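You operate a simulated robot arm through the tools that you are given. There is no shell and no other tool.

Carry out the task below with a simulated robot arm. There is one attempt and no reset: what you move stays moved.

TASK
Brush a patch of loose powder on the black swatch disc.
Fine: take it from the powder jar, use the cream brush, rack it again and put the lid back on the jar. A coat counts when it lies all over at full strength: go over it till it gets no stronger.

Only the result counts: the job must be done as asked and must still hold three seconds after the hand-in. Knocking over, shifting, dropping, spilling or breaking anything else fails it. Lids that push on must go on centred and level and be pressed home; caps that screw on are set level and turned clockwise until they are tight.

THE ROBOT
A 6-joint arm with a two-finger parallel gripper, fixed in place. Base frame: the origin is at the foot of the arm, x ahead of it, y to its left, z up; the work surface is at about z = 0. Units: m, degrees, N and s.
With the tool pointing down near the work surface it reaches from about 0.18 to 0.46 m from the base axis. Its first joint turns from -70.0 to 70.0 degrees. Payload 1.9 kg.
Tool frame: the origin (TCP) lies between the finger pads and is the grasp point; the fingertips stand 0.023 m ahead of it; z points along the fingers, y is the line along which they close. The gripper opens to 0.094 m. The fingers are 0.038 m wide and 0.01 m thick; the gripper's body (0.054 by 0.096 m) begins 0.039 m behind the TCP.
Orientation is that of the tool frame in the base frame, as [roll, pitch, yaw] about the fixed x, y, z axes, in that order (R = Rz(yaw) Ry(pitch) Rx(roll)). With the fingers straight down and closing along the base's y, the tool's x points along the base's -x, its y along +y and its z along -z.

THE INTERFACE
- The arm moves only by the tool nudge_tool. Its argument "moves" is one flat list of numbers, 7 for each row, row after row: the turn, a rotation vector about the base's x, y, z in degrees, then the shift along the base's x, y, z in m, then the gripper command, from -1 (shut) to 1 (fully open), values between in proportion. In form: [rx, ry, rz, tx, ty, tz, jaw, rx, ry, rz, tx, ty, tz, jaw, ...]. A call has 1 to 20 rows; each row is the pose to reach, as a shift and turn from the pose commanded when the call began. Each row takes 0.2 s and may step no farther than 0.05 m and 8.6 degrees from the row before; otherwise, or with a gripper value out of range, the whole call is refused. A pose out of reach is approached as far as the arm can. The call stops where the force on the tool passes 40 N (or 10 N more than at its start, if that is more) or the arm is blocked; 0.2 s more then pass. Each finger travels about 0.108 m/s and halts on what it meets, pressing with about 35 N; the grip force reading is that of the motor and also rises with nothing between the fingers. The clock runs only during rows and for 0.2 s after the last one: add rows that repeat a pose to give the fingers time. It gives the time, the measured TCP pose, the force on the tool (base axes), the opening and the grip force at its end, in the units of the frame above (readings bear some noise), with the torque about the TCP (base axes, N m) and any sound that the robot's microphone picked up, and new pictures: "views" is both (left out), scene, wrist or none.
- Cameras (640 x 400 px; columns grow to the right, rows downward): "scene" is fixed at [-0, 0.2959, 0.4127]; the picture's right is [-1.00, 0.02, 0.00], its down [0.01, 0.67, -0.74] and it looks along [-0.01, -0.74, -0.67] (base axes); focal length 214 px, centre (320, 200). "wrist" rides on the gripper at [0.087, 0.016, -0.074] in the tool frame; the picture's right is [-0.18, 0.98, 0.00], its down [-0.58, -0.11, -0.81] and it looks along [-0.79, -0.15, 0.59] (tool axes); focal length 243 px, centre (320, 200). There is no depth. A picture from a camera that has moved, and an enlarged one, comes with that camera's place and axes in the base frame and with its lens.
- enlarge(camera, box): a new picture of the part [left, top, right, bottom] of that camera's present view, enlarged. It takes no simulated time.
- close_job(): hands the job in; it is judged then, once.

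Nothing tells you positions but the pictures and the camera data. Unless the task says otherwise, let go and move clear before handing in.

The tools are called by a JSON object that holds its "op" and its "data". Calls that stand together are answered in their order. nudge_tool: Moves the arm, as the interface text tells. Its arguments: {"type":"object","properties":{"moves":{"type":"array"},"views":{"type":"string","enum":["both","scene","wrist","none"]}},"required":["moves"]} The other tools are called the same way: enlarge (camera, box) takes an enlarged picture of a part of a camera's view; close_job () hands the job in.

At the start:

```text
time: 0.0
tcp_pos: [0.2527, -0.1112, 0.3982]
tool_rot: [-180.0, 0.1, 179.9]
ft_force: [0.1, -0.1, 0.5]
ft_torque: [0.01, 0.0, 0.02]
finger_gap: 0.0941
grip_force: 0.0
```

scene: 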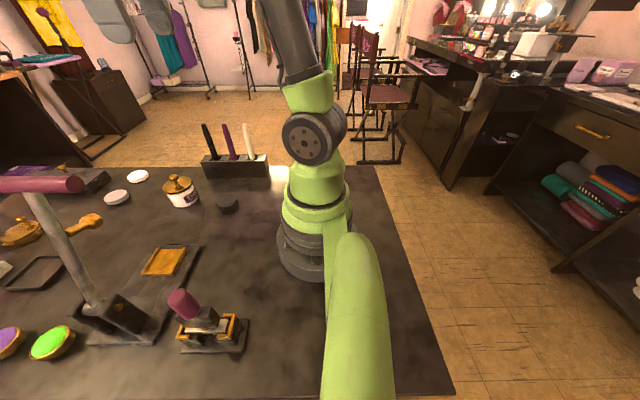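
wrist: 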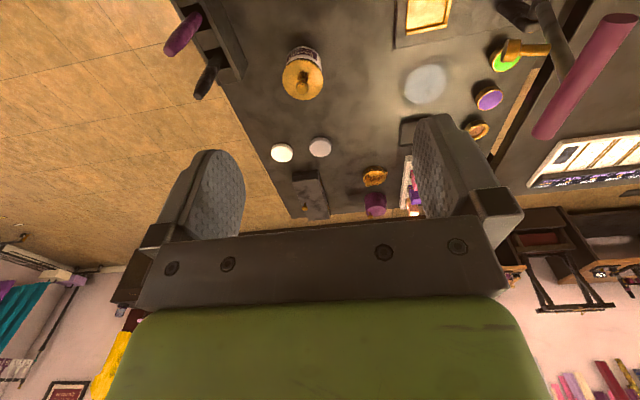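

The scene shows a rack with three brushes (black, purple, cream), a jar with a gold lid, several discs, and stamp-like tools. I'll take enlarged pictures to find everything before I move.

{"op": "enlarge", "data": {"camera": "scene", "box": [80, 110, 300, 250]}}

{"op": "enlarge", "data": {"camera": "scene", "box": [0, 160, 260, 370]}}

{"op": "enlarge", "data": {"camera": "wrist", "box": [160, 0, 400, 150]}}

{"op": "enlarge", "data": {"camera": "wrist", "box": [240, 0, 640, 250]}}

```text
2.86 times, centred on (190, 180) of scene
camera zoom: at [0.0, 0.2959, 0.4127], right [-1.0, 0.02, 0.0], down [0.01, 0.67, -0.74], along [-0.01, -0.74, -0.67], focal length 613 px, centre (691, 257)
```

zoom: 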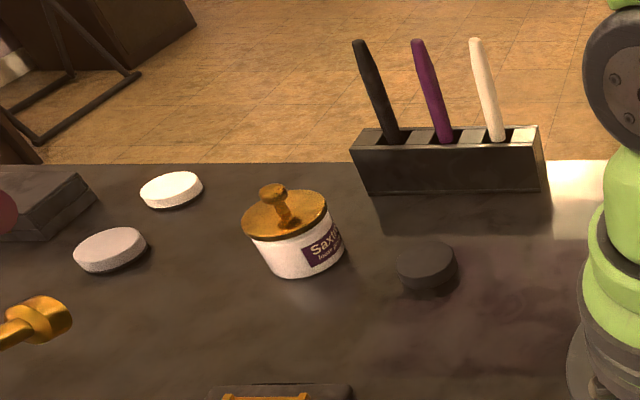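

```text
1.90 times, centred on (130, 265) of scene
camera zoom: at [0.0, 0.2959, 0.4127], right [-1.0, 0.02, 0.0], down [0.01, 0.67, -0.74], along [-0.01, -0.74, -0.67], focal length 408 px, centre (682, 76)
```

zoom: 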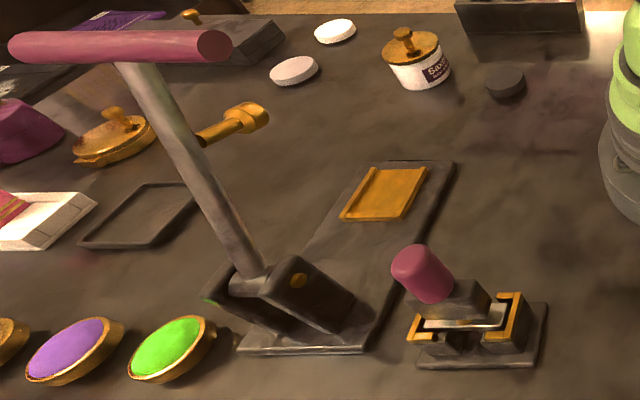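

```text
2.67 times, centred on (280, 75) of wrist
camera zoom: at [0.1664, -0.095, 0.4729], right [0.19, 0.98, 0.0], down [0.58, -0.11, 0.81], along [0.79, -0.15, -0.59], focal length 647 px, centre (427, 533)
```

zoom: 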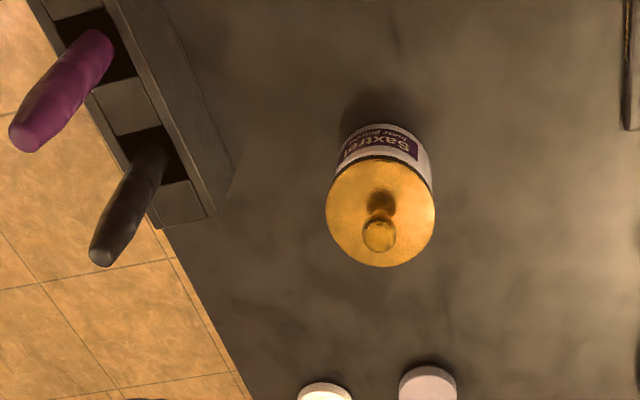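

```text
1.60 times, centred on (440, 125) of wrist
camera zoom: at [0.1664, -0.095, 0.4729], right [0.19, 0.98, 0.0], down [0.58, -0.11, 0.81], along [0.79, -0.15, -0.59], focal length 388 px, centre (128, 320)
```

zoom: 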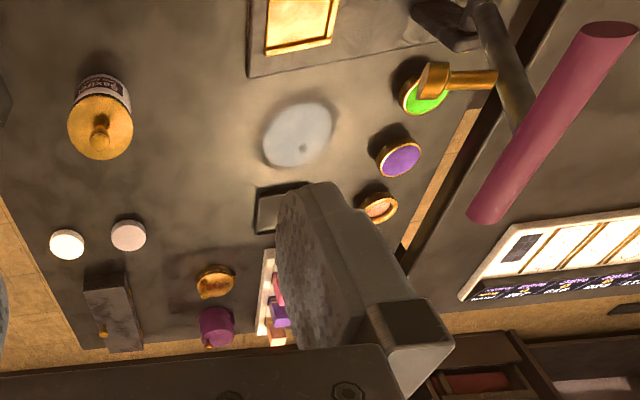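

The layout so far, as I read it:
- **Rack:** near y≈-0.29. The cream brush is at about (0.203, -0.294), with its handle top near z≈0.17.
- **Jar:** around (0.372, -0.164), with a small knob on the lid.
- **Black disc:** near (0.25, -0.15).

I'll lower the arm a little for closer pictures.

{"op": "nudge_tool", "data": {"moves": [0, 0, 0, 0.007, -0.012, -0.037, 1, 0, 0, 0, 0.014, -0.024, -0.074, 1, 0, 0, 0, 0.021, -0.036, -0.111, 1, 0, 0, 0, 0.027, -0.049, -0.148, 1, 0, 0, 0, 0.027, -0.049, -0.148, 1], "views": "both"}}

```text
time: 1.2
tcp_pos: [0.2815, -0.1593, 0.2514]
tool_rot: [-179.9, 0.1, 180.0]
ft_force: [0.5, -0.7, 0.6]
ft_torque: [0.03, 0.01, 0.01]
finger_gap: 0.0937
grip_force: 0.0
camera wrist: at [0.1949, -0.1431, 0.3262], right [0.19, 0.98, 0.0], down [0.58, -0.11, 0.81], along [0.79, -0.15, -0.59], focal length 243 px, centre (320, 200)
```

scene: 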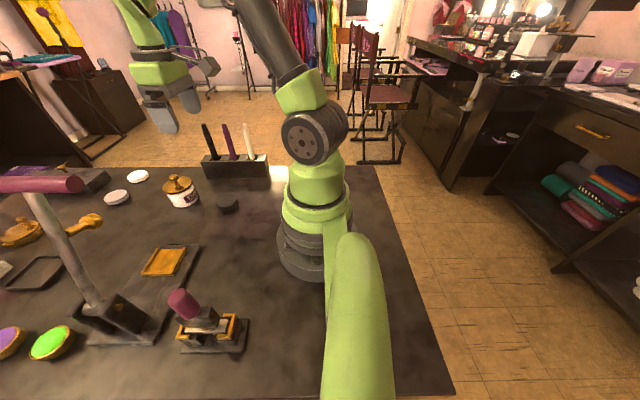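
wrist: 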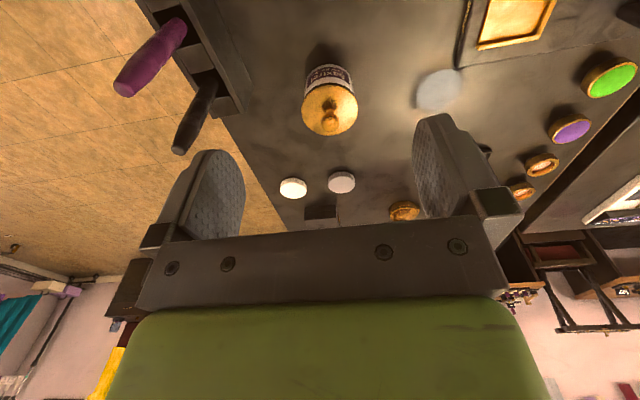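

The view is closer now, so I'll enlarge the jar and its lid and then the rack.

{"op": "enlarge", "data": {"camera": "wrist", "box": [270, 30, 390, 150]}}

{"op": "enlarge", "data": {"camera": "wrist", "box": [100, 0, 260, 160]}}

{"op": "enlarge", "data": {"camera": "scene", "box": [150, 110, 280, 220]}}

```text
3.33 times, centred on (330, 90) of wrist
camera zoom: at [0.1949, -0.1431, 0.3262], right [0.19, 0.98, 0.0], down [0.58, -0.11, 0.81], along [0.79, -0.15, -0.59], focal length 809 px, centre (287, 567)
```

zoom: 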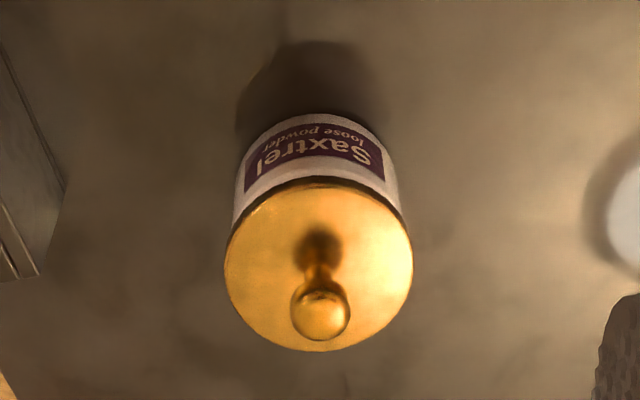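

```text
2.50 times, centred on (180, 80) of wrist
camera zoom: at [0.1949, -0.1431, 0.3262], right [0.19, 0.98, 0.0], down [0.58, -0.11, 0.81], along [0.79, -0.15, -0.59], focal length 606 px, centre (670, 500)
```

zoom: 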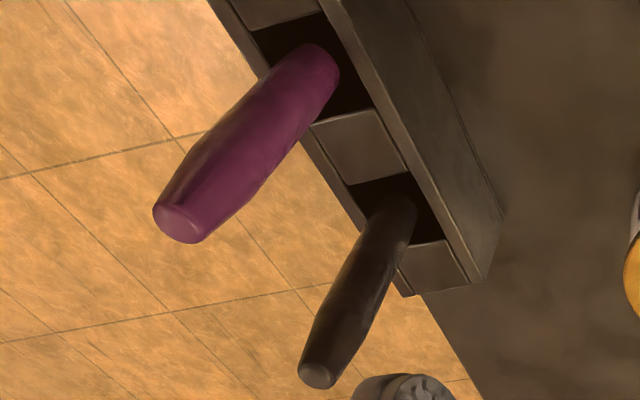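

```text
3.64 times, centred on (215, 165) of scene
camera zoom: at [0.0, 0.2959, 0.4127], right [-1.0, 0.02, 0.0], down [0.01, 0.67, -0.74], along [-0.01, -0.74, -0.67], focal length 780 px, centre (702, 327)
```

zoom: 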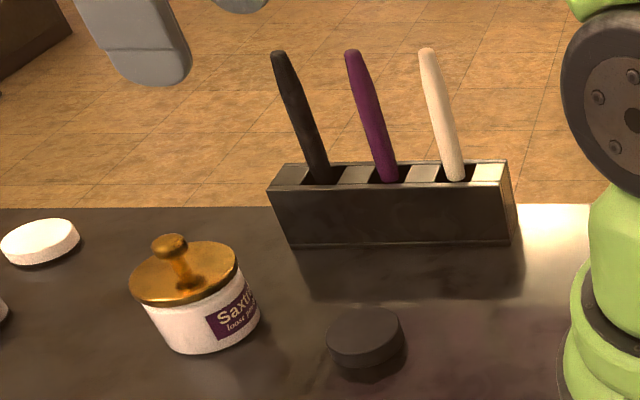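

The powder jar's lid is gold with a ball knob about 0.021 m across, centred near (0.370, -0.164, 0.08). Next I'll move above the knob with the fingers partly closed and check the alignment.

{"op": "nudge_tool", "data": {"moves": [0, 0, 0, 0.03, -0.001, -0.02, 0.6, 0, 0, 0, 0.06, -0.003, -0.05, 0.2, 0, 0, 0, 0.09, -0.004, -0.08, 0.064, 0, 0, 0, 0.09, -0.004, -0.11, 0.064, 0, 0, 0, 0.09, -0.004, -0.11, 0.064], "views": "both"}}

```text
time: 2.4
tcp_pos: [0.3699, -0.1636, 0.139]
tool_rot: [-180.0, 0.1, 179.8]
ft_force: [-0.4, 0.4, 0.0]
ft_torque: [-0.01, -0.01, 0.03]
finger_gap: 0.05
grip_force: 0.1
camera wrist: at [0.2836, -0.1477, 0.2153], right [0.19, 0.98, 0.0], down [0.58, -0.11, 0.81], along [0.79, -0.15, -0.59], focal length 243 px, centre (320, 200)
```

scene: 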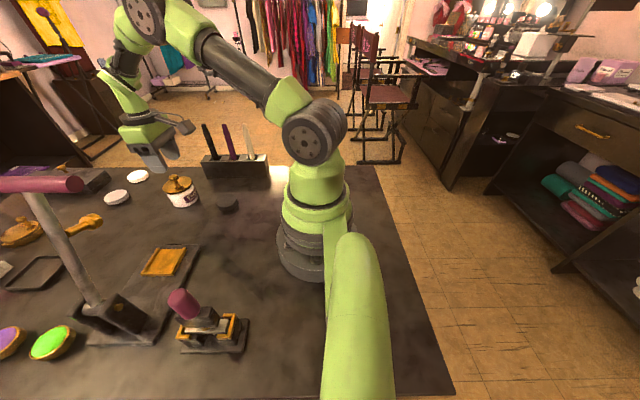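
wrist: 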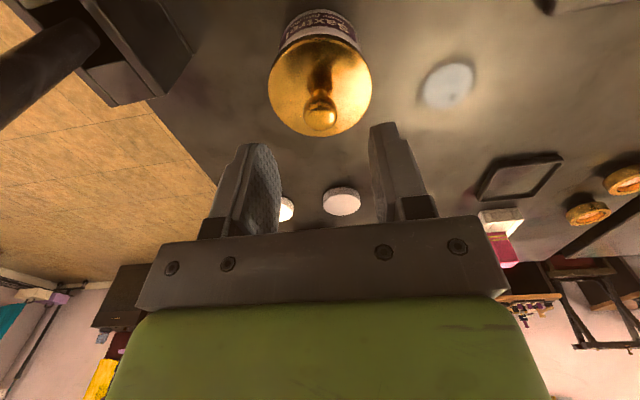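

{"op": "enlarge", "data": {"camera": "wrist", "box": [240, 0, 400, 150]}}

{"op": "enlarge", "data": {"camera": "scene", "box": [110, 130, 240, 220]}}

```text
2.67 times, centred on (320, 75) of wrist
camera zoom: at [0.2836, -0.1477, 0.2153], right [0.19, 0.98, 0.0], down [0.58, -0.11, 0.81], along [0.79, -0.15, -0.59], focal length 647 px, centre (320, 533)
```

zoom: 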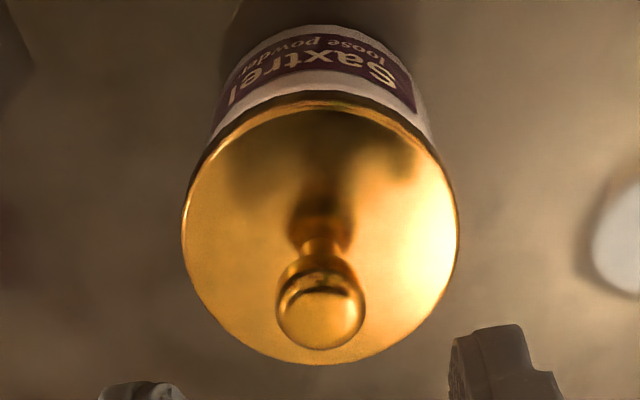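

```text
4.44 times, centred on (175, 175) of scene
camera zoom: at [0.0, 0.2959, 0.4127], right [-1.0, 0.02, 0.0], down [0.01, 0.67, -0.74], along [-0.01, -0.74, -0.67], focal length 953 px, centre (964, 311)
```

zoom: 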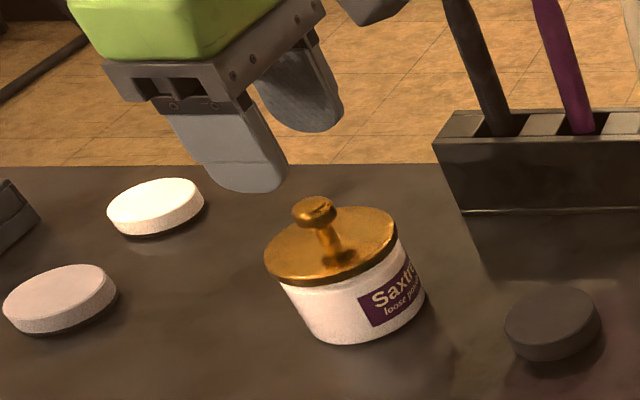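

The knob lines up with the fingers in y. I'll go down carefully to just above the lid and check again.

{"op": "nudge_tool", "data": {"moves": [0, 0, 0, 0, 0, -0.02, 0.064, 0, 0, 0, 0.001, 0, -0.04, 0.064, 0, 0, 0, 0.001, 0, -0.046, 0.064, 0, 0, 0, 0.001, 0, -0.046, 0.064], "views": "both"}}

```text
time: 3.4
tcp_pos: [0.3707, -0.1645, 0.0933]
tool_rot: [180.0, 0.0, 180.0]
ft_force: [0.4, -0.1, 0.0]
ft_torque: [0.0, 0.02, -0.04]
finger_gap: 0.0496
grip_force: 0.1
camera wrist: at [0.2844, -0.1483, 0.169], right [0.19, 0.98, 0.0], down [0.58, -0.11, 0.81], along [0.79, -0.15, -0.59], focal length 243 px, centre (320, 200)
```

scene: 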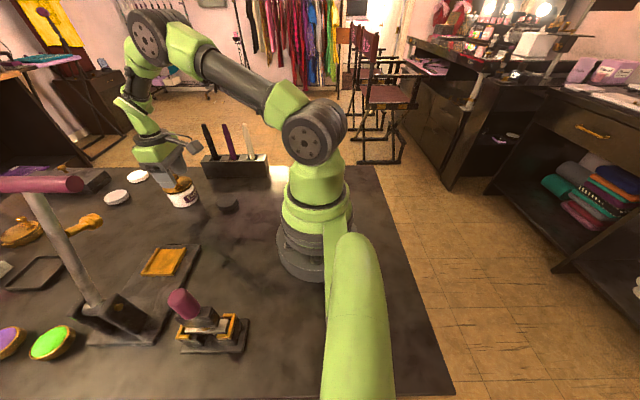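
wrist: 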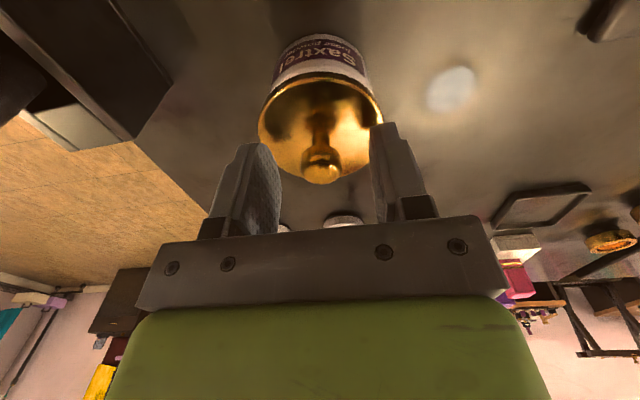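

{"op": "enlarge", "data": {"camera": "wrist", "box": [220, 60, 420, 240]}}

{"op": "enlarge", "data": {"camera": "scene", "box": [120, 130, 240, 220]}}

```text
2.22 times, centred on (320, 150) of wrist
camera zoom: at [0.2844, -0.1483, 0.169], right [0.19, 0.98, 0.0], down [0.58, -0.11, 0.81], along [0.79, -0.15, -0.59], focal length 539 px, centre (320, 311)
```

zoom: 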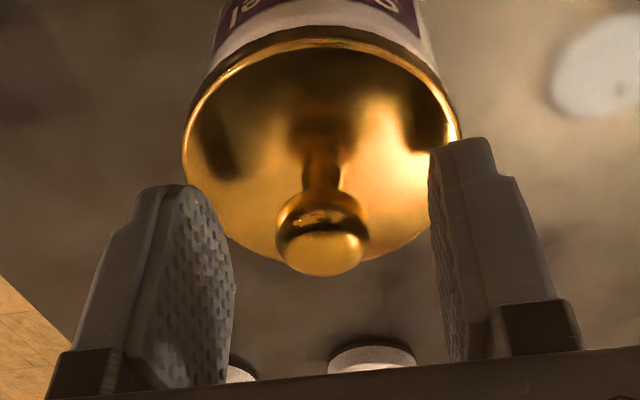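

```text
4.44 times, centred on (180, 175) of scene
camera zoom: at [0.0, 0.2959, 0.4127], right [-1.0, 0.02, 0.0], down [0.01, 0.67, -0.74], along [-0.01, -0.74, -0.67], focal length 953 px, centre (942, 311)
```

zoom: 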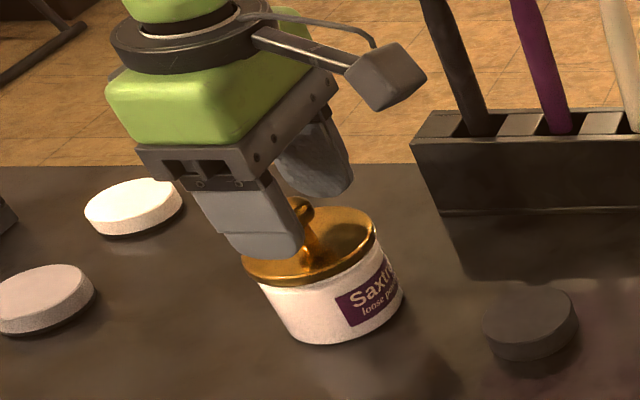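

Alignment is good. I'll go down another 4 mm, close on the knob, and check.

{"op": "nudge_tool", "data": {"moves": [0, 0, 0, 0, 0, -0.004, 0.064, 0, 0, 0, 0, 0, -0.004, -0.2, 0, 0, 0, 0, 0, -0.004, -0.4, 0, 0, 0, 0, 0, -0.004, -0.5, 0, 0, 0, 0, 0, -0.004, -0.7, 0, 0, 0, 0, 0, -0.004, -1, 0, 0, 0, 0, 0, -0.004, -1], "views": "both"}}

```text
time: 5.0
tcp_pos: [0.3723, -0.1644, 0.0907]
tool_rot: [-180.0, -0.1, 179.9]
ft_force: [-1.0, -0.4, 0.0]
ft_torque: [0.0, -0.02, -0.01]
finger_gap: 0.0198
grip_force: 35.3
heard: snap
camera wrist: at [0.2843, -0.1483, 0.1653], right [0.19, 0.98, 0.0], down [0.58, -0.11, 0.81], along [0.79, -0.15, -0.59], focal length 243 px, centre (320, 200)
```

scene: 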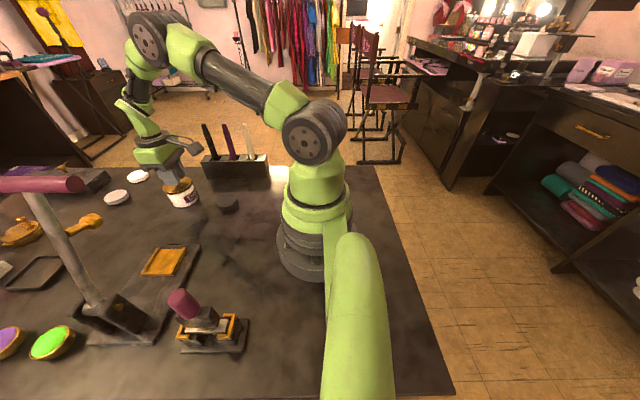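
wrist: 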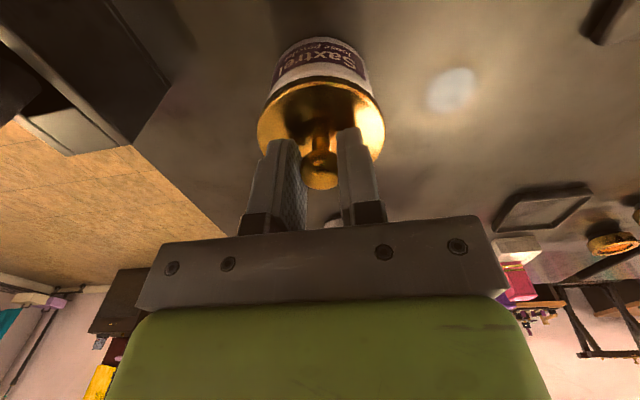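

I heard a snap as the fingers gripped the knob, so the push-on lid may have come loose. I'll lift slowly and look.

{"op": "nudge_tool", "data": {"moves": [0, 0, 0, 0, 0, 0.002, -1, 0, 0, 0, 0, 0, 0.004, -1, 0, 0, 0, 0, 0, 0.007, -1, 0, 0, 0, 0, 0, 0.01, -1], "views": "both"}}

{"op": "enlarge", "data": {"camera": "scene", "box": [120, 130, 240, 220]}}

{"op": "enlarge", "data": {"camera": "wrist", "box": [220, 20, 420, 200]}}

```text
time: 6.0
tcp_pos: [0.3711, -0.1644, 0.0989]
tool_rot: [-180.0, 0.1, 179.9]
ft_force: [-0.7, -0.4, -0.4]
ft_torque: [0.03, -0.02, 0.0]
finger_gap: 0.0201
grip_force: 34.9
camera wrist: at [0.2842, -0.1483, 0.1749], right [0.19, 0.98, 0.0], down [0.58, -0.11, 0.81], along [0.79, -0.15, -0.59], focal length 243 px, centre (320, 200)
```

scene: 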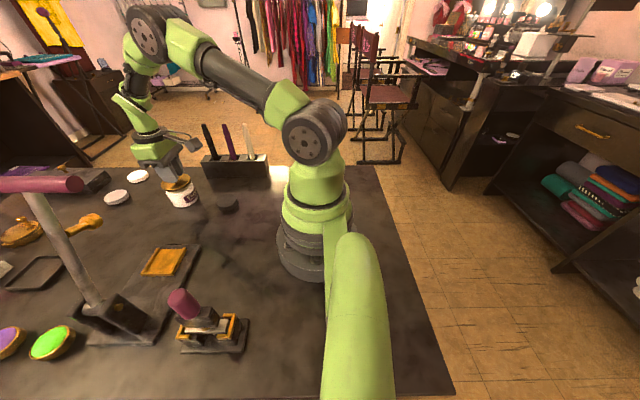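
wrist: 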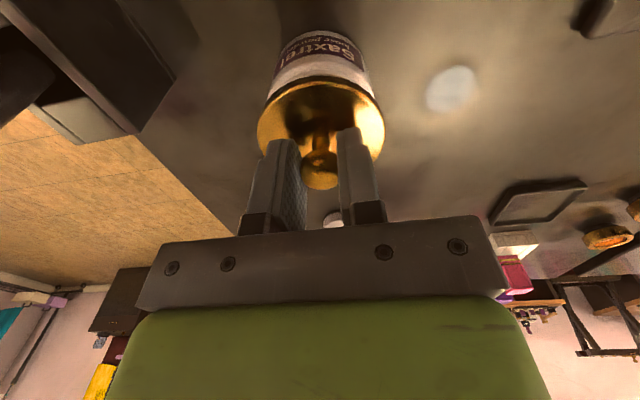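

```text
4.44 times, centred on (180, 175) of scene
camera zoom: at [0.0, 0.2959, 0.4127], right [-1.0, 0.02, 0.0], down [0.01, 0.67, -0.74], along [-0.01, -0.74, -0.67], focal length 953 px, centre (942, 311)
```

zoom: 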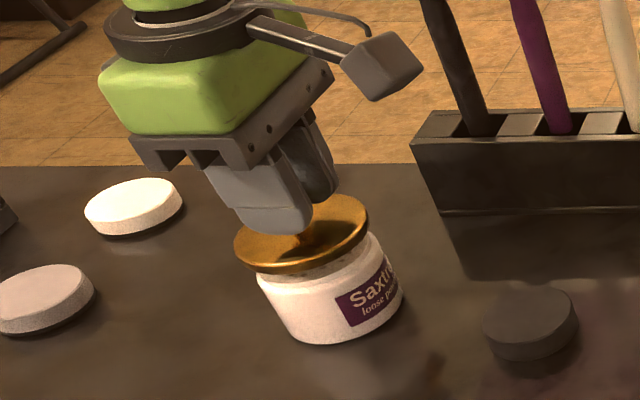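

```text
2.22 times, centred on (320, 110) of wrist
camera zoom: at [0.2842, -0.1483, 0.1749], right [0.19, 0.98, 0.0], down [0.58, -0.11, 0.81], along [0.79, -0.15, -0.59], focal length 539 px, centre (320, 400)
```

zoom: 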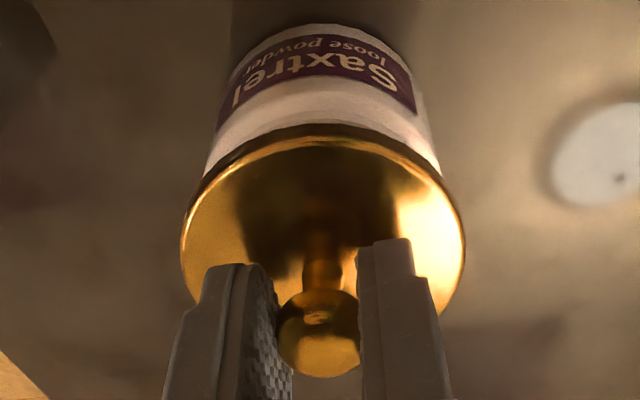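

The lid lifts off cleanly and the jar stays put. I'll raise it, carry it to the clear table at about (0.325, -0.08), and stop above it to look.

{"op": "nudge_tool", "data": {"moves": [0, 0, 0, 0, 0, 0.015, -1, 0, 0, 0, 0, 0, 0.035, -1, 0, 0, 0, -0.01, 0.02, 0.045, -1, 0, 0, 0, -0.025, 0.045, 0.045, -1, 0, 0, 0, -0.04, 0.07, 0.045, -1, 0, 0, 0, -0.046, 0.084, 0.03, -1, 0, 0, 0, -0.046, 0.084, 0.01, -1, 0, 0, 0, -0.046, 0.084, -0.015, -1, 0, 0, 0, -0.046, 0.084, -0.03, -1, 0, 0, 0, -0.046, 0.084, -0.03, -1], "views": "both"}}

{"op": "enlarge", "data": {"camera": "scene", "box": [120, 150, 260, 260]}}

{"op": "enlarge", "data": {"camera": "wrist", "box": [220, 20, 420, 200]}}

```text
time: 8.2
tcp_pos: [0.3254, -0.0813, 0.0695]
tool_rot: [179.9, 0.2, 179.9]
ft_force: [0.2, 0.1, 0.2]
ft_torque: [0.01, 0.0, -0.01]
finger_gap: 0.0198
grip_force: 34.9
camera wrist: at [0.2385, -0.0641, 0.1448], right [0.19, 0.98, 0.0], down [0.58, -0.11, 0.81], along [0.79, -0.15, -0.59], focal length 243 px, centre (320, 200)
```

scene: 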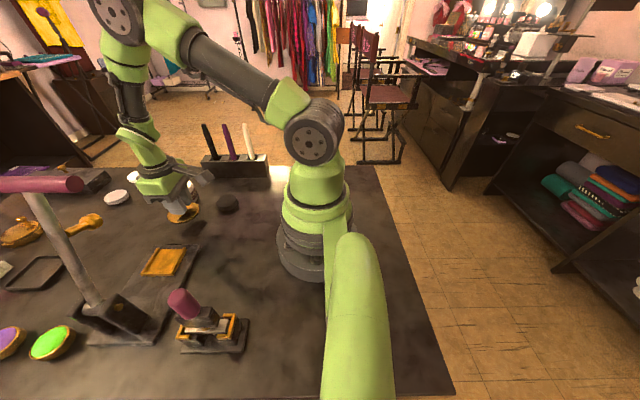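
wrist: 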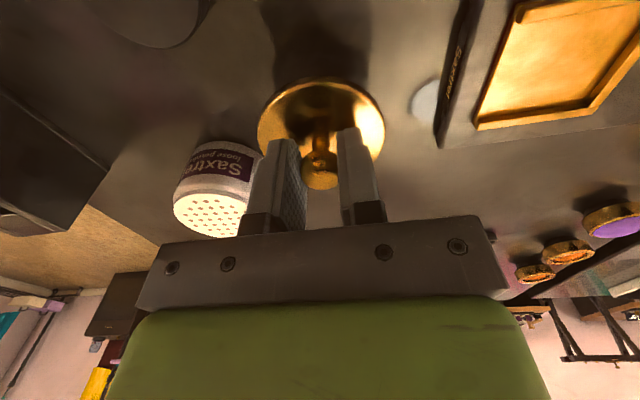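

```text
3.64 times, centred on (190, 205) of scene
camera zoom: at [0.0, 0.2959, 0.4127], right [-1.0, 0.02, 0.0], down [0.01, 0.67, -0.74], along [-0.01, -0.74, -0.67], focal length 780 px, centre (793, 182)
```

zoom: 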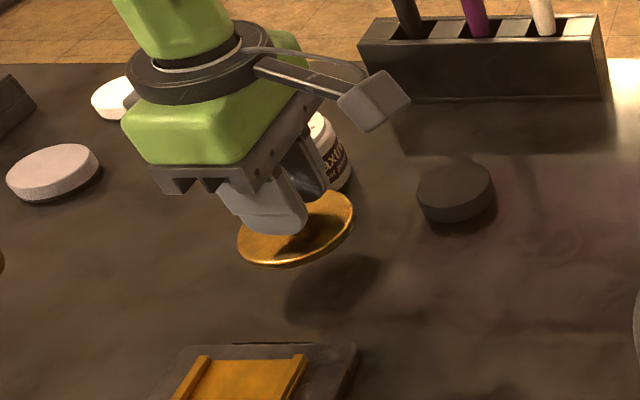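

```text
2.22 times, centred on (320, 110) of wrist
camera zoom: at [0.2385, -0.0641, 0.1448], right [0.19, 0.98, 0.0], down [0.58, -0.11, 0.81], along [0.79, -0.15, -0.59], focal length 539 px, centre (320, 400)
```

zoom: 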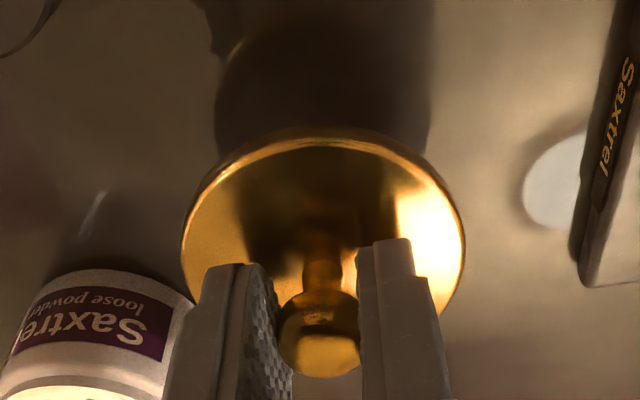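

The open jar shows a pale, dotted surface inside. I'll look more closely at it before setting the lid down.

{"op": "enlarge", "data": {"camera": "wrist", "box": [160, 130, 270, 250]}}

{"op": "enlarge", "data": {"camera": "wrist", "box": [370, 0, 640, 180]}}

```text
3.33 times, centred on (215, 190) of wrist
camera zoom: at [0.2385, -0.0641, 0.1448], right [0.19, 0.98, 0.0], down [0.58, -0.11, 0.81], along [0.79, -0.15, -0.59], focal length 809 px, centre (670, 233)
```

zoom: 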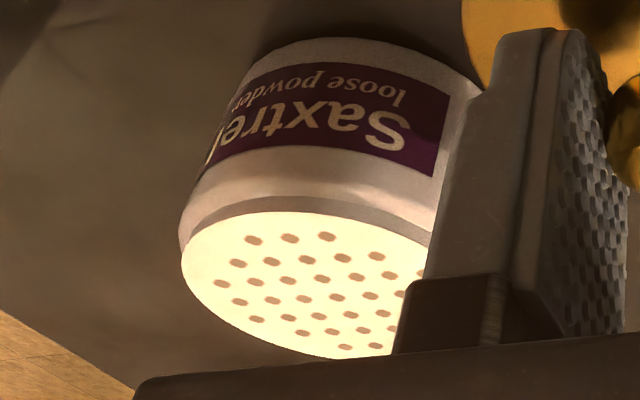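

```text
2.22 times, centred on (505, 90) of wrist
camera zoom: at [0.2385, -0.0641, 0.1448], right [0.19, 0.98, 0.0], down [0.58, -0.11, 0.81], along [0.79, -0.15, -0.59], focal length 539 px, centre (-91, 444)
```

zoom: 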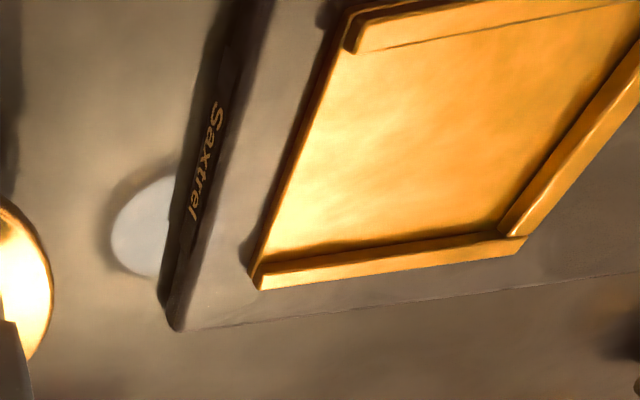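

The jar has a perforated sifter plate on top at z≈0.052, so I'll dab powder from that surface. Now I'll lower the lid towards the table.

{"op": "nudge_tool", "data": {"moves": [0, 0, 0, 0, 0, -0.012, -1, 0, 0, 0, 0, 0, -0.022, -1, 0, 0, 0, 0, 0, -0.025, -1, 0, 0, 0, 0, 0, -0.025, -1], "views": "none"}}

{"op": "enlarge", "data": {"camera": "scene", "box": [140, 170, 240, 240]}}

{"op": "enlarge", "data": {"camera": "wrist", "box": [220, 20, 420, 200]}}

```text
time: 9.2
tcp_pos: [0.3244, -0.0798, 0.0447]
tool_rot: [-180.0, 0.0, 179.9]
ft_force: [-0.1, 0.4, 0.5]
ft_torque: [-0.01, -0.02, 0.04]
finger_gap: 0.0198
grip_force: 35.4
```

```text
5.71 times, centred on (190, 205) of scene
camera zoom: at [0.0, 0.2959, 0.4127], right [-1.0, 0.02, 0.0], down [0.01, 0.67, -0.74], along [-0.01, -0.74, -0.67], focal length 1226 px, centre (1063, 171)
```

zoom: 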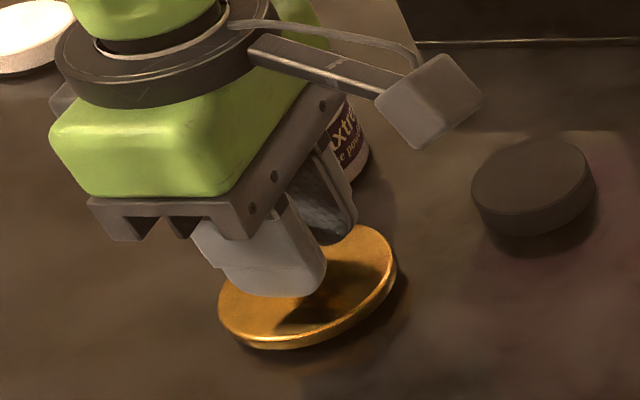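

```text
2.22 times, centred on (320, 110) of wrist
camera zoom: at [0.2382, -0.0637, 0.1196], right [0.19, 0.98, 0.0], down [0.58, -0.11, 0.81], along [0.79, -0.15, -0.59], focal length 539 px, centre (320, 400)
```

zoom: 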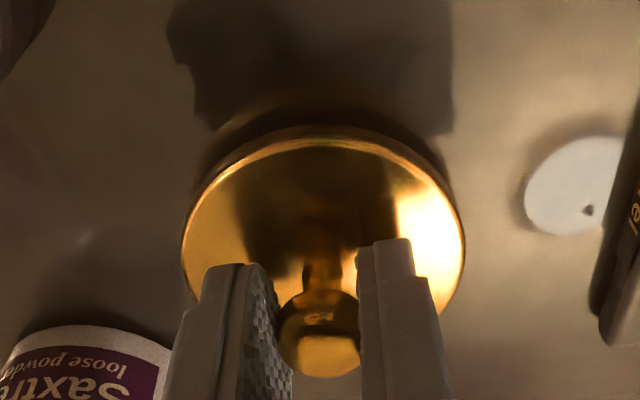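

The lid is hovering a few millimetres above the table, so I'll lower it in small steps and watch the force.

{"op": "nudge_tool", "data": {"moves": [0, 0, 0, 0, 0, -0.001, -1, 0, 0, 0, 0, 0, -0.002, -1, 0, 0, 0, 0, 0, -0.003, -1, 0, 0, 0, 0, 0, -0.003, -1], "views": "none"}}

{"op": "enlarge", "data": {"camera": "scene", "box": [140, 170, 240, 240]}}

```text
time: 10.2
tcp_pos: [0.3244, -0.0808, 0.0416]
tool_rot: [-180.0, 0.1, 179.9]
ft_force: [0.8, -0.3, -0.4]
ft_torque: [0.0, 0.03, -0.01]
finger_gap: 0.0204
grip_force: 34.9
```

```text
5.71 times, centred on (190, 205) of scene
camera zoom: at [0.0, 0.2959, 0.4127], right [-1.0, 0.02, 0.0], down [0.01, 0.67, -0.74], along [-0.01, -0.74, -0.67], focal length 1226 px, centre (1063, 171)
```

zoom: 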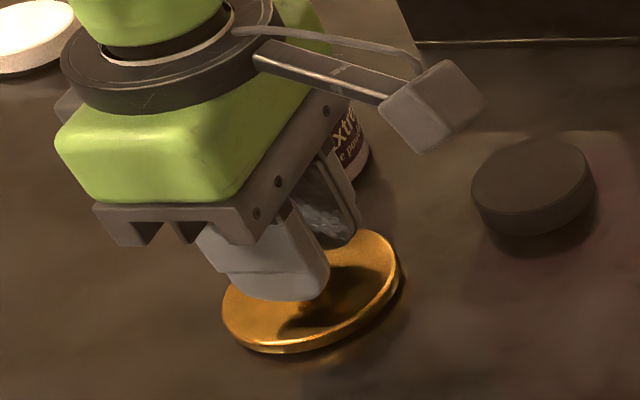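

{"op": "nudge_tool", "data": {"moves": [0, 0, 0, 0, 0, -0.001, -1, 0, 0, 0, 0, 0, -0.0015, -1, 0, 0, 0, 0, 0, -0.002, -1, 0, 0, 0, 0, 0, -0.002, -1], "views": "none"}}

{"op": "enlarge", "data": {"camera": "scene", "box": [140, 170, 240, 240]}}

```text
time: 11.2
tcp_pos: [0.3265, -0.0803, 0.0393]
tool_rot: [180.0, 0.1, 179.9]
ft_force: [0.3, 0.3, 0.4]
ft_torque: [0.0, 0.0, -0.05]
finger_gap: 0.0202
grip_force: 35.2
```

```text
5.71 times, centred on (190, 205) of scene
camera zoom: at [0.0, 0.2959, 0.4127], right [-1.0, 0.02, 0.0], down [0.01, 0.67, -0.74], along [-0.01, -0.74, -0.67], focal length 1226 px, centre (1063, 171)
```

zoom: 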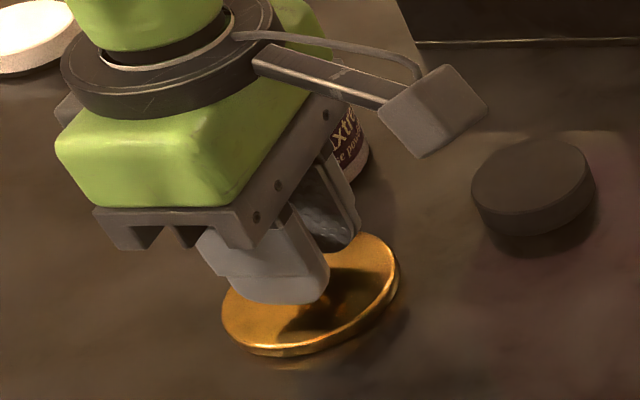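

{"op": "nudge_tool", "data": {"moves": [0, 0, 0, 0, 0, -0.001, -1, 0, 0, 0, 0, 0, -0.0015, -1, 0, 0, 0, 0, 0, -0.002, -1, 0, 0, 0, 0, 0, -0.002, -1], "views": "none"}}

{"op": "enlarge", "data": {"camera": "scene", "box": [140, 170, 240, 240]}}

{"op": "enlarge", "data": {"camera": "wrist", "box": [220, 20, 420, 200]}}

```text
time: 12.2
tcp_pos: [0.3266, -0.0797, 0.0384]
tool_rot: [-179.9, 0.2, 179.9]
ft_force: [-7.1, -2.2, 37.6]
ft_torque: [-0.03, -0.02, -0.03]
finger_gap: 0.02
grip_force: 34.5
```

```text
5.71 times, centred on (190, 205) of scene
camera zoom: at [-0.0001, 0.296, 0.4127], right [-1.0, 0.02, 0.0], down [0.01, 0.67, -0.74], along [-0.01, -0.74, -0.67], focal length 1226 px, centre (1063, 171)
```

zoom: 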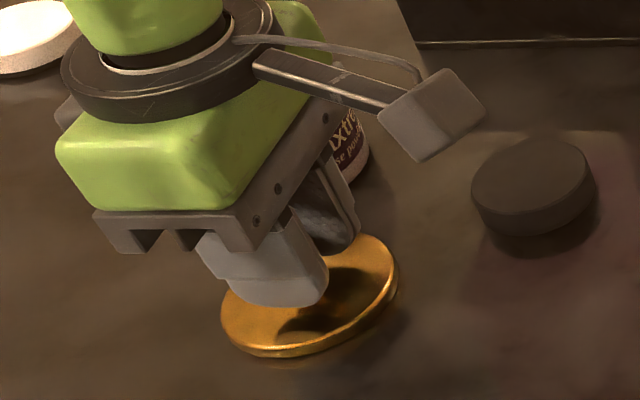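

```text
2.22 times, centred on (320, 110) of wrist
camera zoom: at [0.2393, -0.0634, 0.1131], right [0.19, 0.98, 0.0], down [0.58, -0.11, 0.81], along [0.79, -0.15, -0.59], focal length 539 px, centre (320, 400)
```

zoom: 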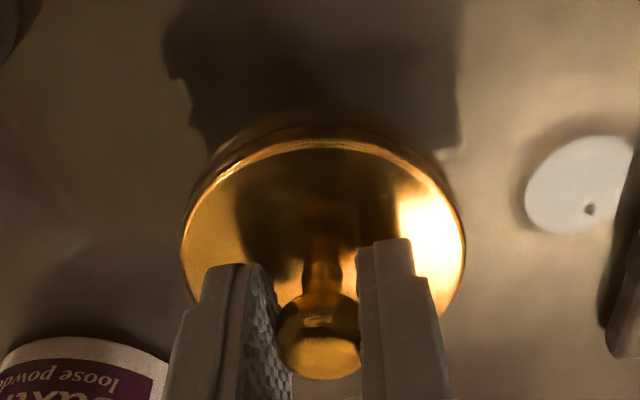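

The lid touched the table at a commanded TCP z of about 0.039, and the contact is very stiff. I'll relieve the pressure, let go, and rise.

{"op": "nudge_tool", "data": {"moves": [0, 0, 0, 0, 0, 0.0008, -1, 0, 0, 0, 0, 0, 0.0008, -1], "views": "none"}}

```text
time: 12.8
tcp_pos: [0.3254, -0.0806, 0.039]
tool_rot: [-180.0, 0.3, -180.0]
ft_force: [6.3, 2.5, 18.7]
ft_torque: [0.07, -0.4, 0.01]
finger_gap: 0.02
grip_force: 35.1
```

{"op": "nudge_tool", "data": {"moves": [0, 0, 0, 0, 0, 0.0004, -1, 0, 0, 0, 0, 0, 0.0006, -1], "views": "none"}}

```text
time: 13.4
tcp_pos: [0.3247, -0.081, 0.0384]
tool_rot: [-180.0, -0.1, 179.9]
ft_force: [1.6, 0.9, 11.3]
ft_torque: [-0.07, -0.3, 0.01]
finger_gap: 0.02
grip_force: 35.6
```

{"op": "nudge_tool", "data": {"moves": [0, 0, 0, 0, 0, 0.0004, -1, 0, 0, 0, 0, 0, 0.0004, -1, 0, 0, 0, 0, 0, 0.0004, -0.5, 0, 0, 0, 0, 0, 0.0004, -0.2, 0, 0, 0, 0, 0, 0.0004, 0.064, 0, 0, 0, 0, 0, 0.0004, 0.064], "views": "both"}}

```text
time: 14.8
tcp_pos: [0.3243, -0.0806, 0.0386]
tool_rot: [180.0, 0.0, 179.9]
ft_force: [-0.1, 0.0, 0.1]
ft_torque: [-0.02, -0.01, -0.01]
finger_gap: 0.0502
grip_force: 0.0
camera wrist: at [0.2386, -0.064, 0.1142], right [0.19, 0.98, 0.0], down [0.58, -0.11, 0.81], along [0.79, -0.15, -0.59], focal length 243 px, centre (320, 200)
```

scene: 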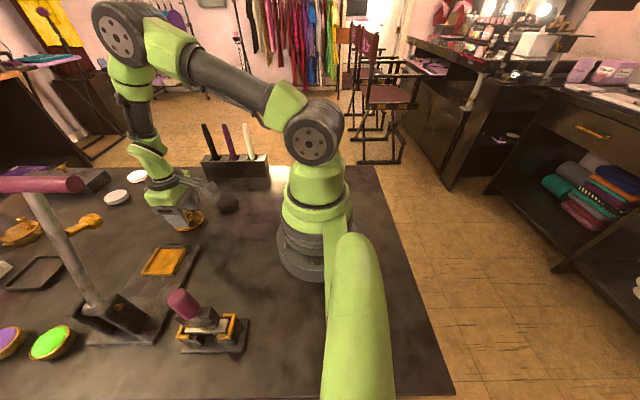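
wrist: 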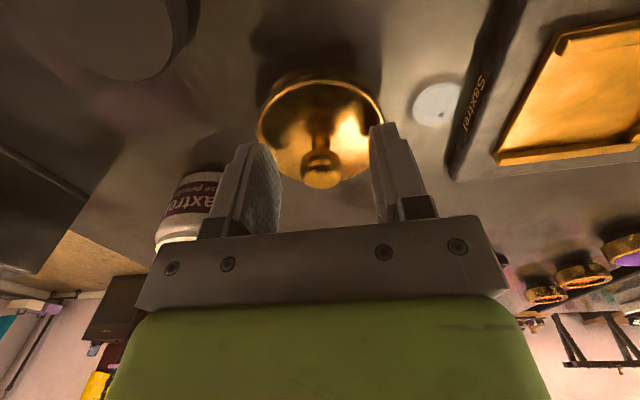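

The lid stands free on the table at about (0.325, -0.080). I'll rise clear and move above the cream brush.

{"op": "nudge_tool", "data": {"moves": [0, 0, 0, 0, 0, 0.02, 0.064, 0, 0, 0, 0, 0, 0.06, 0.064, 0, 0, 0, 0, 0, 0.11, 0.064, 0, 0, 0, 0, 0, 0.16, 0.064, 0, 0, 0, 0, 0, 0.2, 0.064, 0, 0, 0, -0.02, -0.036, 0.2, 0.064, 0, 0, 0, -0.04, -0.072, 0.2, 0.064, 0, 0, 0, -0.06, -0.108, 0.2, 0.064, 0, 0, 0, -0.08, -0.144, 0.2, 0.064, 0, 0, 0, -0.1, -0.18, 0.2, 0.064, 0, 0, 0, -0.12, -0.212, 0.2, 0.064, 0, 0, 0, -0.12, -0.212, 0.2, 0.064], "views": "both"}}

{"op": "enlarge", "data": {"camera": "scene", "box": [130, 130, 290, 250]}}

{"op": "enlarge", "data": {"camera": "wrist", "box": [220, 20, 420, 200]}}

```text
time: 17.4
tcp_pos: [0.2028, -0.2919, 0.2416]
tool_rot: [-180.0, 0.1, 179.9]
ft_force: [0.4, -0.4, 0.0]
ft_torque: [0.02, 0.01, 0.0]
finger_gap: 0.05
grip_force: 0.0
camera wrist: at [0.1163, -0.2754, 0.316], right [0.19, 0.98, 0.0], down [0.58, -0.11, 0.81], along [0.79, -0.15, -0.59], focal length 243 px, centre (320, 200)
```

scene: 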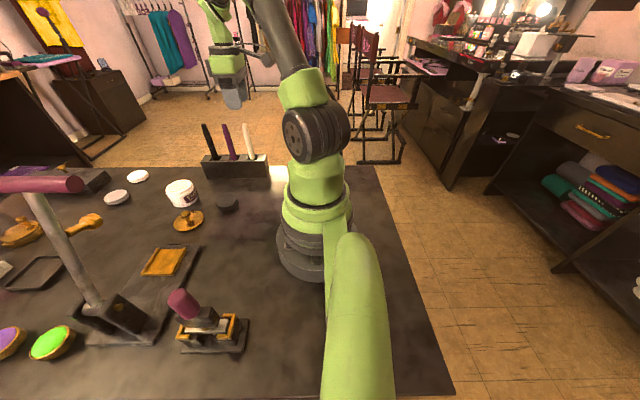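
wrist: 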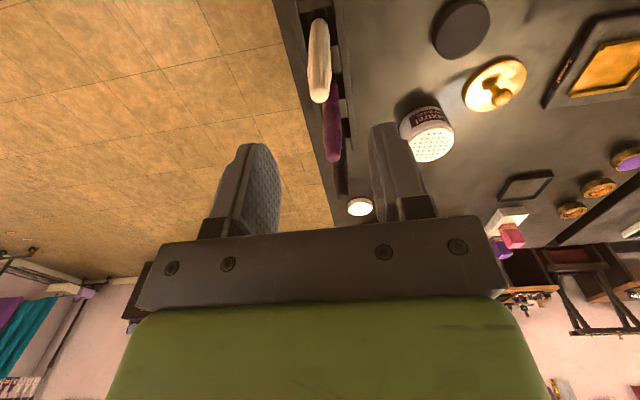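

```text
3.33 times, centred on (210, 190) of scene
camera zoom: at [0.0, 0.2959, 0.4127], right [-1.0, 0.02, 0.0], down [0.01, 0.67, -0.74], along [-0.01, -0.74, -0.67], focal length 715 px, centre (687, 233)
```

zoom: 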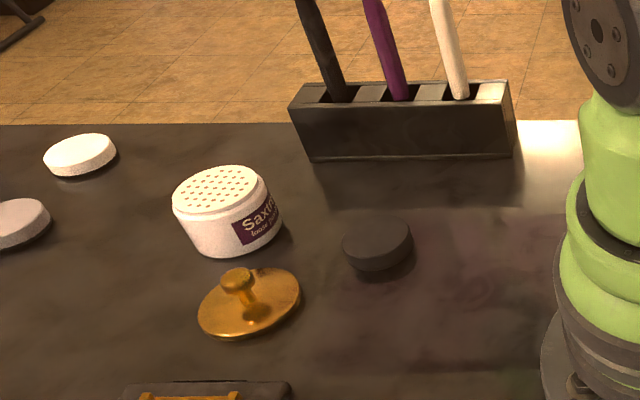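

```text
2.22 times, centred on (320, 110) of wrist
camera zoom: at [0.1163, -0.2754, 0.316], right [0.19, 0.98, 0.0], down [0.58, -0.11, 0.81], along [0.79, -0.15, -0.59], focal length 539 px, centre (320, 400)
```

zoom: 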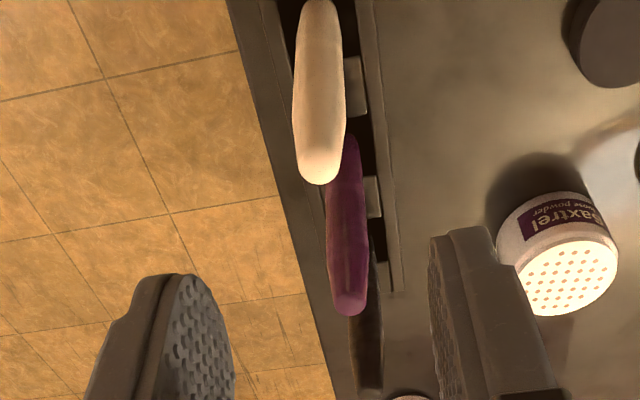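

The cream brush handle is at about (0.200, -0.2915), with its top near z≈0.168, and it lines up with the fingers. I'll go down around it to z≈0.137 and check before closing.

{"op": "nudge_tool", "data": {"moves": [0, 0, 0, -0.004, 0.0005, -0.03, 0.064, 0, 0, 0, -0.004, 0.0005, -0.06, 0.064, 0, 0, 0, -0.004, 0.0005, -0.09, 0.064, 0, 0, 0, -0.004, 0.0005, -0.103, 0.064, 0, 0, 0, -0.004, 0.0005, -0.103, 0.064], "views": "both"}}

{"op": "enlarge", "data": {"camera": "scene", "box": [180, 90, 290, 190]}}

{"op": "enlarge", "data": {"camera": "wrist", "box": [220, 60, 420, 240]}}

```text
time: 18.6
tcp_pos: [0.1984, -0.2916, 0.137]
tool_rot: [-179.9, 0.0, 180.0]
ft_force: [0.0, 0.4, -0.1]
ft_torque: [0.01, 0.05, 0.03]
finger_gap: 0.0501
grip_force: 0.0
camera wrist: at [0.1126, -0.2752, 0.2127], right [0.19, 0.98, 0.0], down [0.58, -0.11, 0.81], along [0.79, -0.15, -0.59], focal length 243 px, centre (320, 200)
```

scene: 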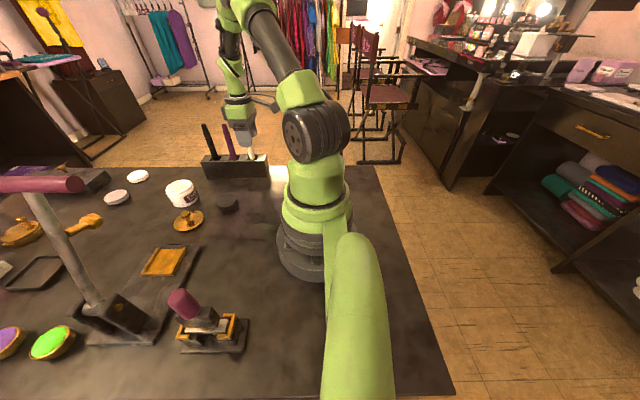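
wrist: 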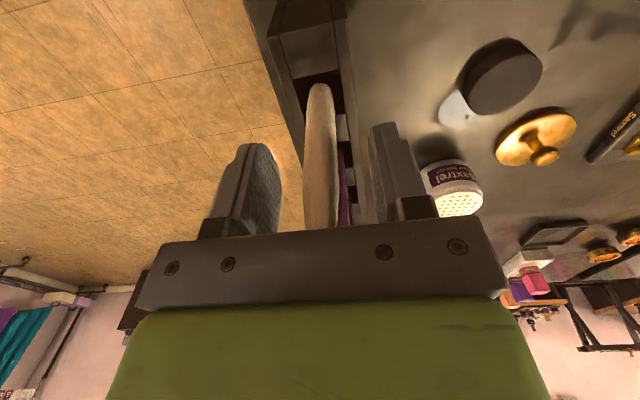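

```text
4.00 times, centred on (235, 140) of scene
camera zoom: at [0.0, 0.2959, 0.4127], right [-1.0, 0.02, 0.0], down [0.01, 0.67, -0.74], along [-0.01, -0.74, -0.67], focal length 858 px, centre (660, 440)
```

zoom: 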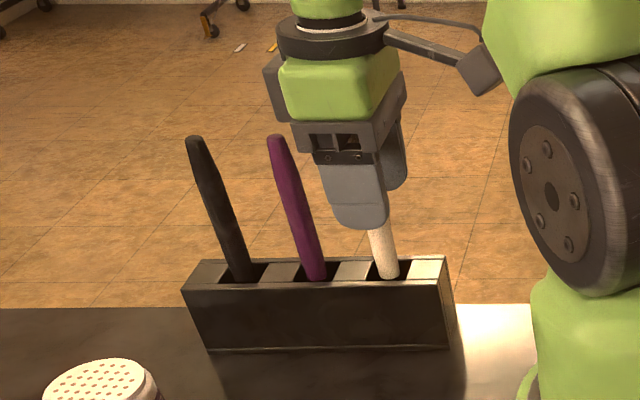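

```text
2.22 times, centred on (320, 150) of wrist
camera zoom: at [0.1126, -0.2752, 0.2127], right [0.19, 0.98, 0.0], down [0.58, -0.11, 0.81], along [0.79, -0.15, -0.59], focal length 539 px, centre (320, 311)
```

zoom: 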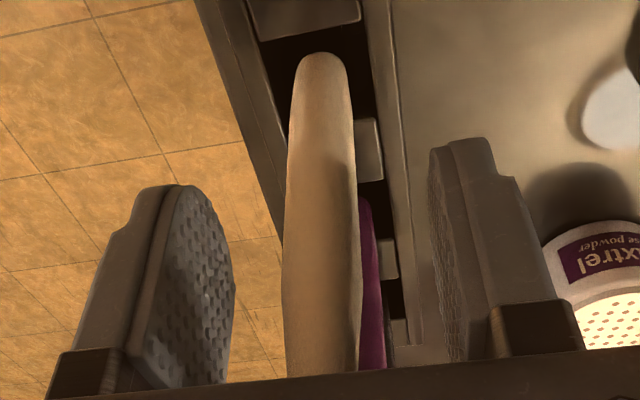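

The handle sits centred between the fingers, so I'll close on it gently.

{"op": "nudge_tool", "data": {"moves": [0, 0, 0, 0, 0, 0, -0.2, 0, 0, 0, 0, 0, 0, -0.4, 0, 0, 0, 0, 0, 0, -0.55, 0, 0, 0, 0, 0, 0, -0.7, 0, 0, 0, 0, 0, 0, -1, 0, 0, 0, 0, 0, 0, -1], "views": "none"}}

{"op": "enlarge", "data": {"camera": "scene", "box": [180, 90, 290, 190]}}

{"op": "enlarge", "data": {"camera": "wrist", "box": [220, 60, 420, 240]}}

```text
time: 20.0
tcp_pos: [0.1989, -0.2911, 0.1382]
tool_rot: [-179.9, -0.1, 179.8]
ft_force: [1.0, 0.9, 1.3]
ft_torque: [0.08, 0.02, 0.01]
finger_gap: 0.016
grip_force: 35.1
```

```text
4.00 times, centred on (235, 140) of scene
camera zoom: at [0.0, 0.2959, 0.4127], right [-1.0, 0.02, 0.0], down [0.01, 0.67, -0.74], along [-0.01, -0.74, -0.67], focal length 858 px, centre (660, 440)
```

zoom: 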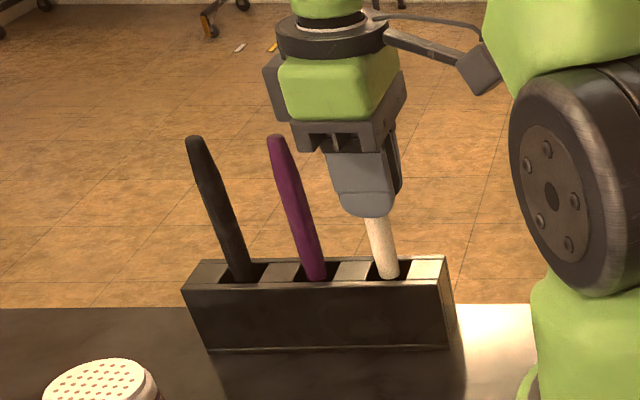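

```text
2.22 times, centred on (320, 150) of wrist
camera zoom: at [0.1126, -0.2753, 0.213], right [0.19, 0.98, 0.0], down [0.58, -0.11, 0.81], along [0.79, -0.15, -0.59], focal length 539 px, centre (320, 311)
```

zoom: 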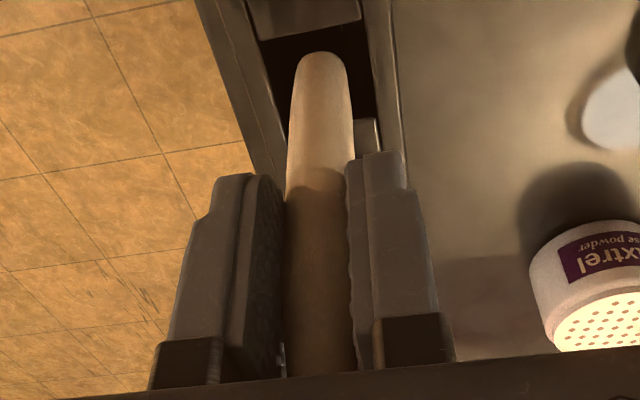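

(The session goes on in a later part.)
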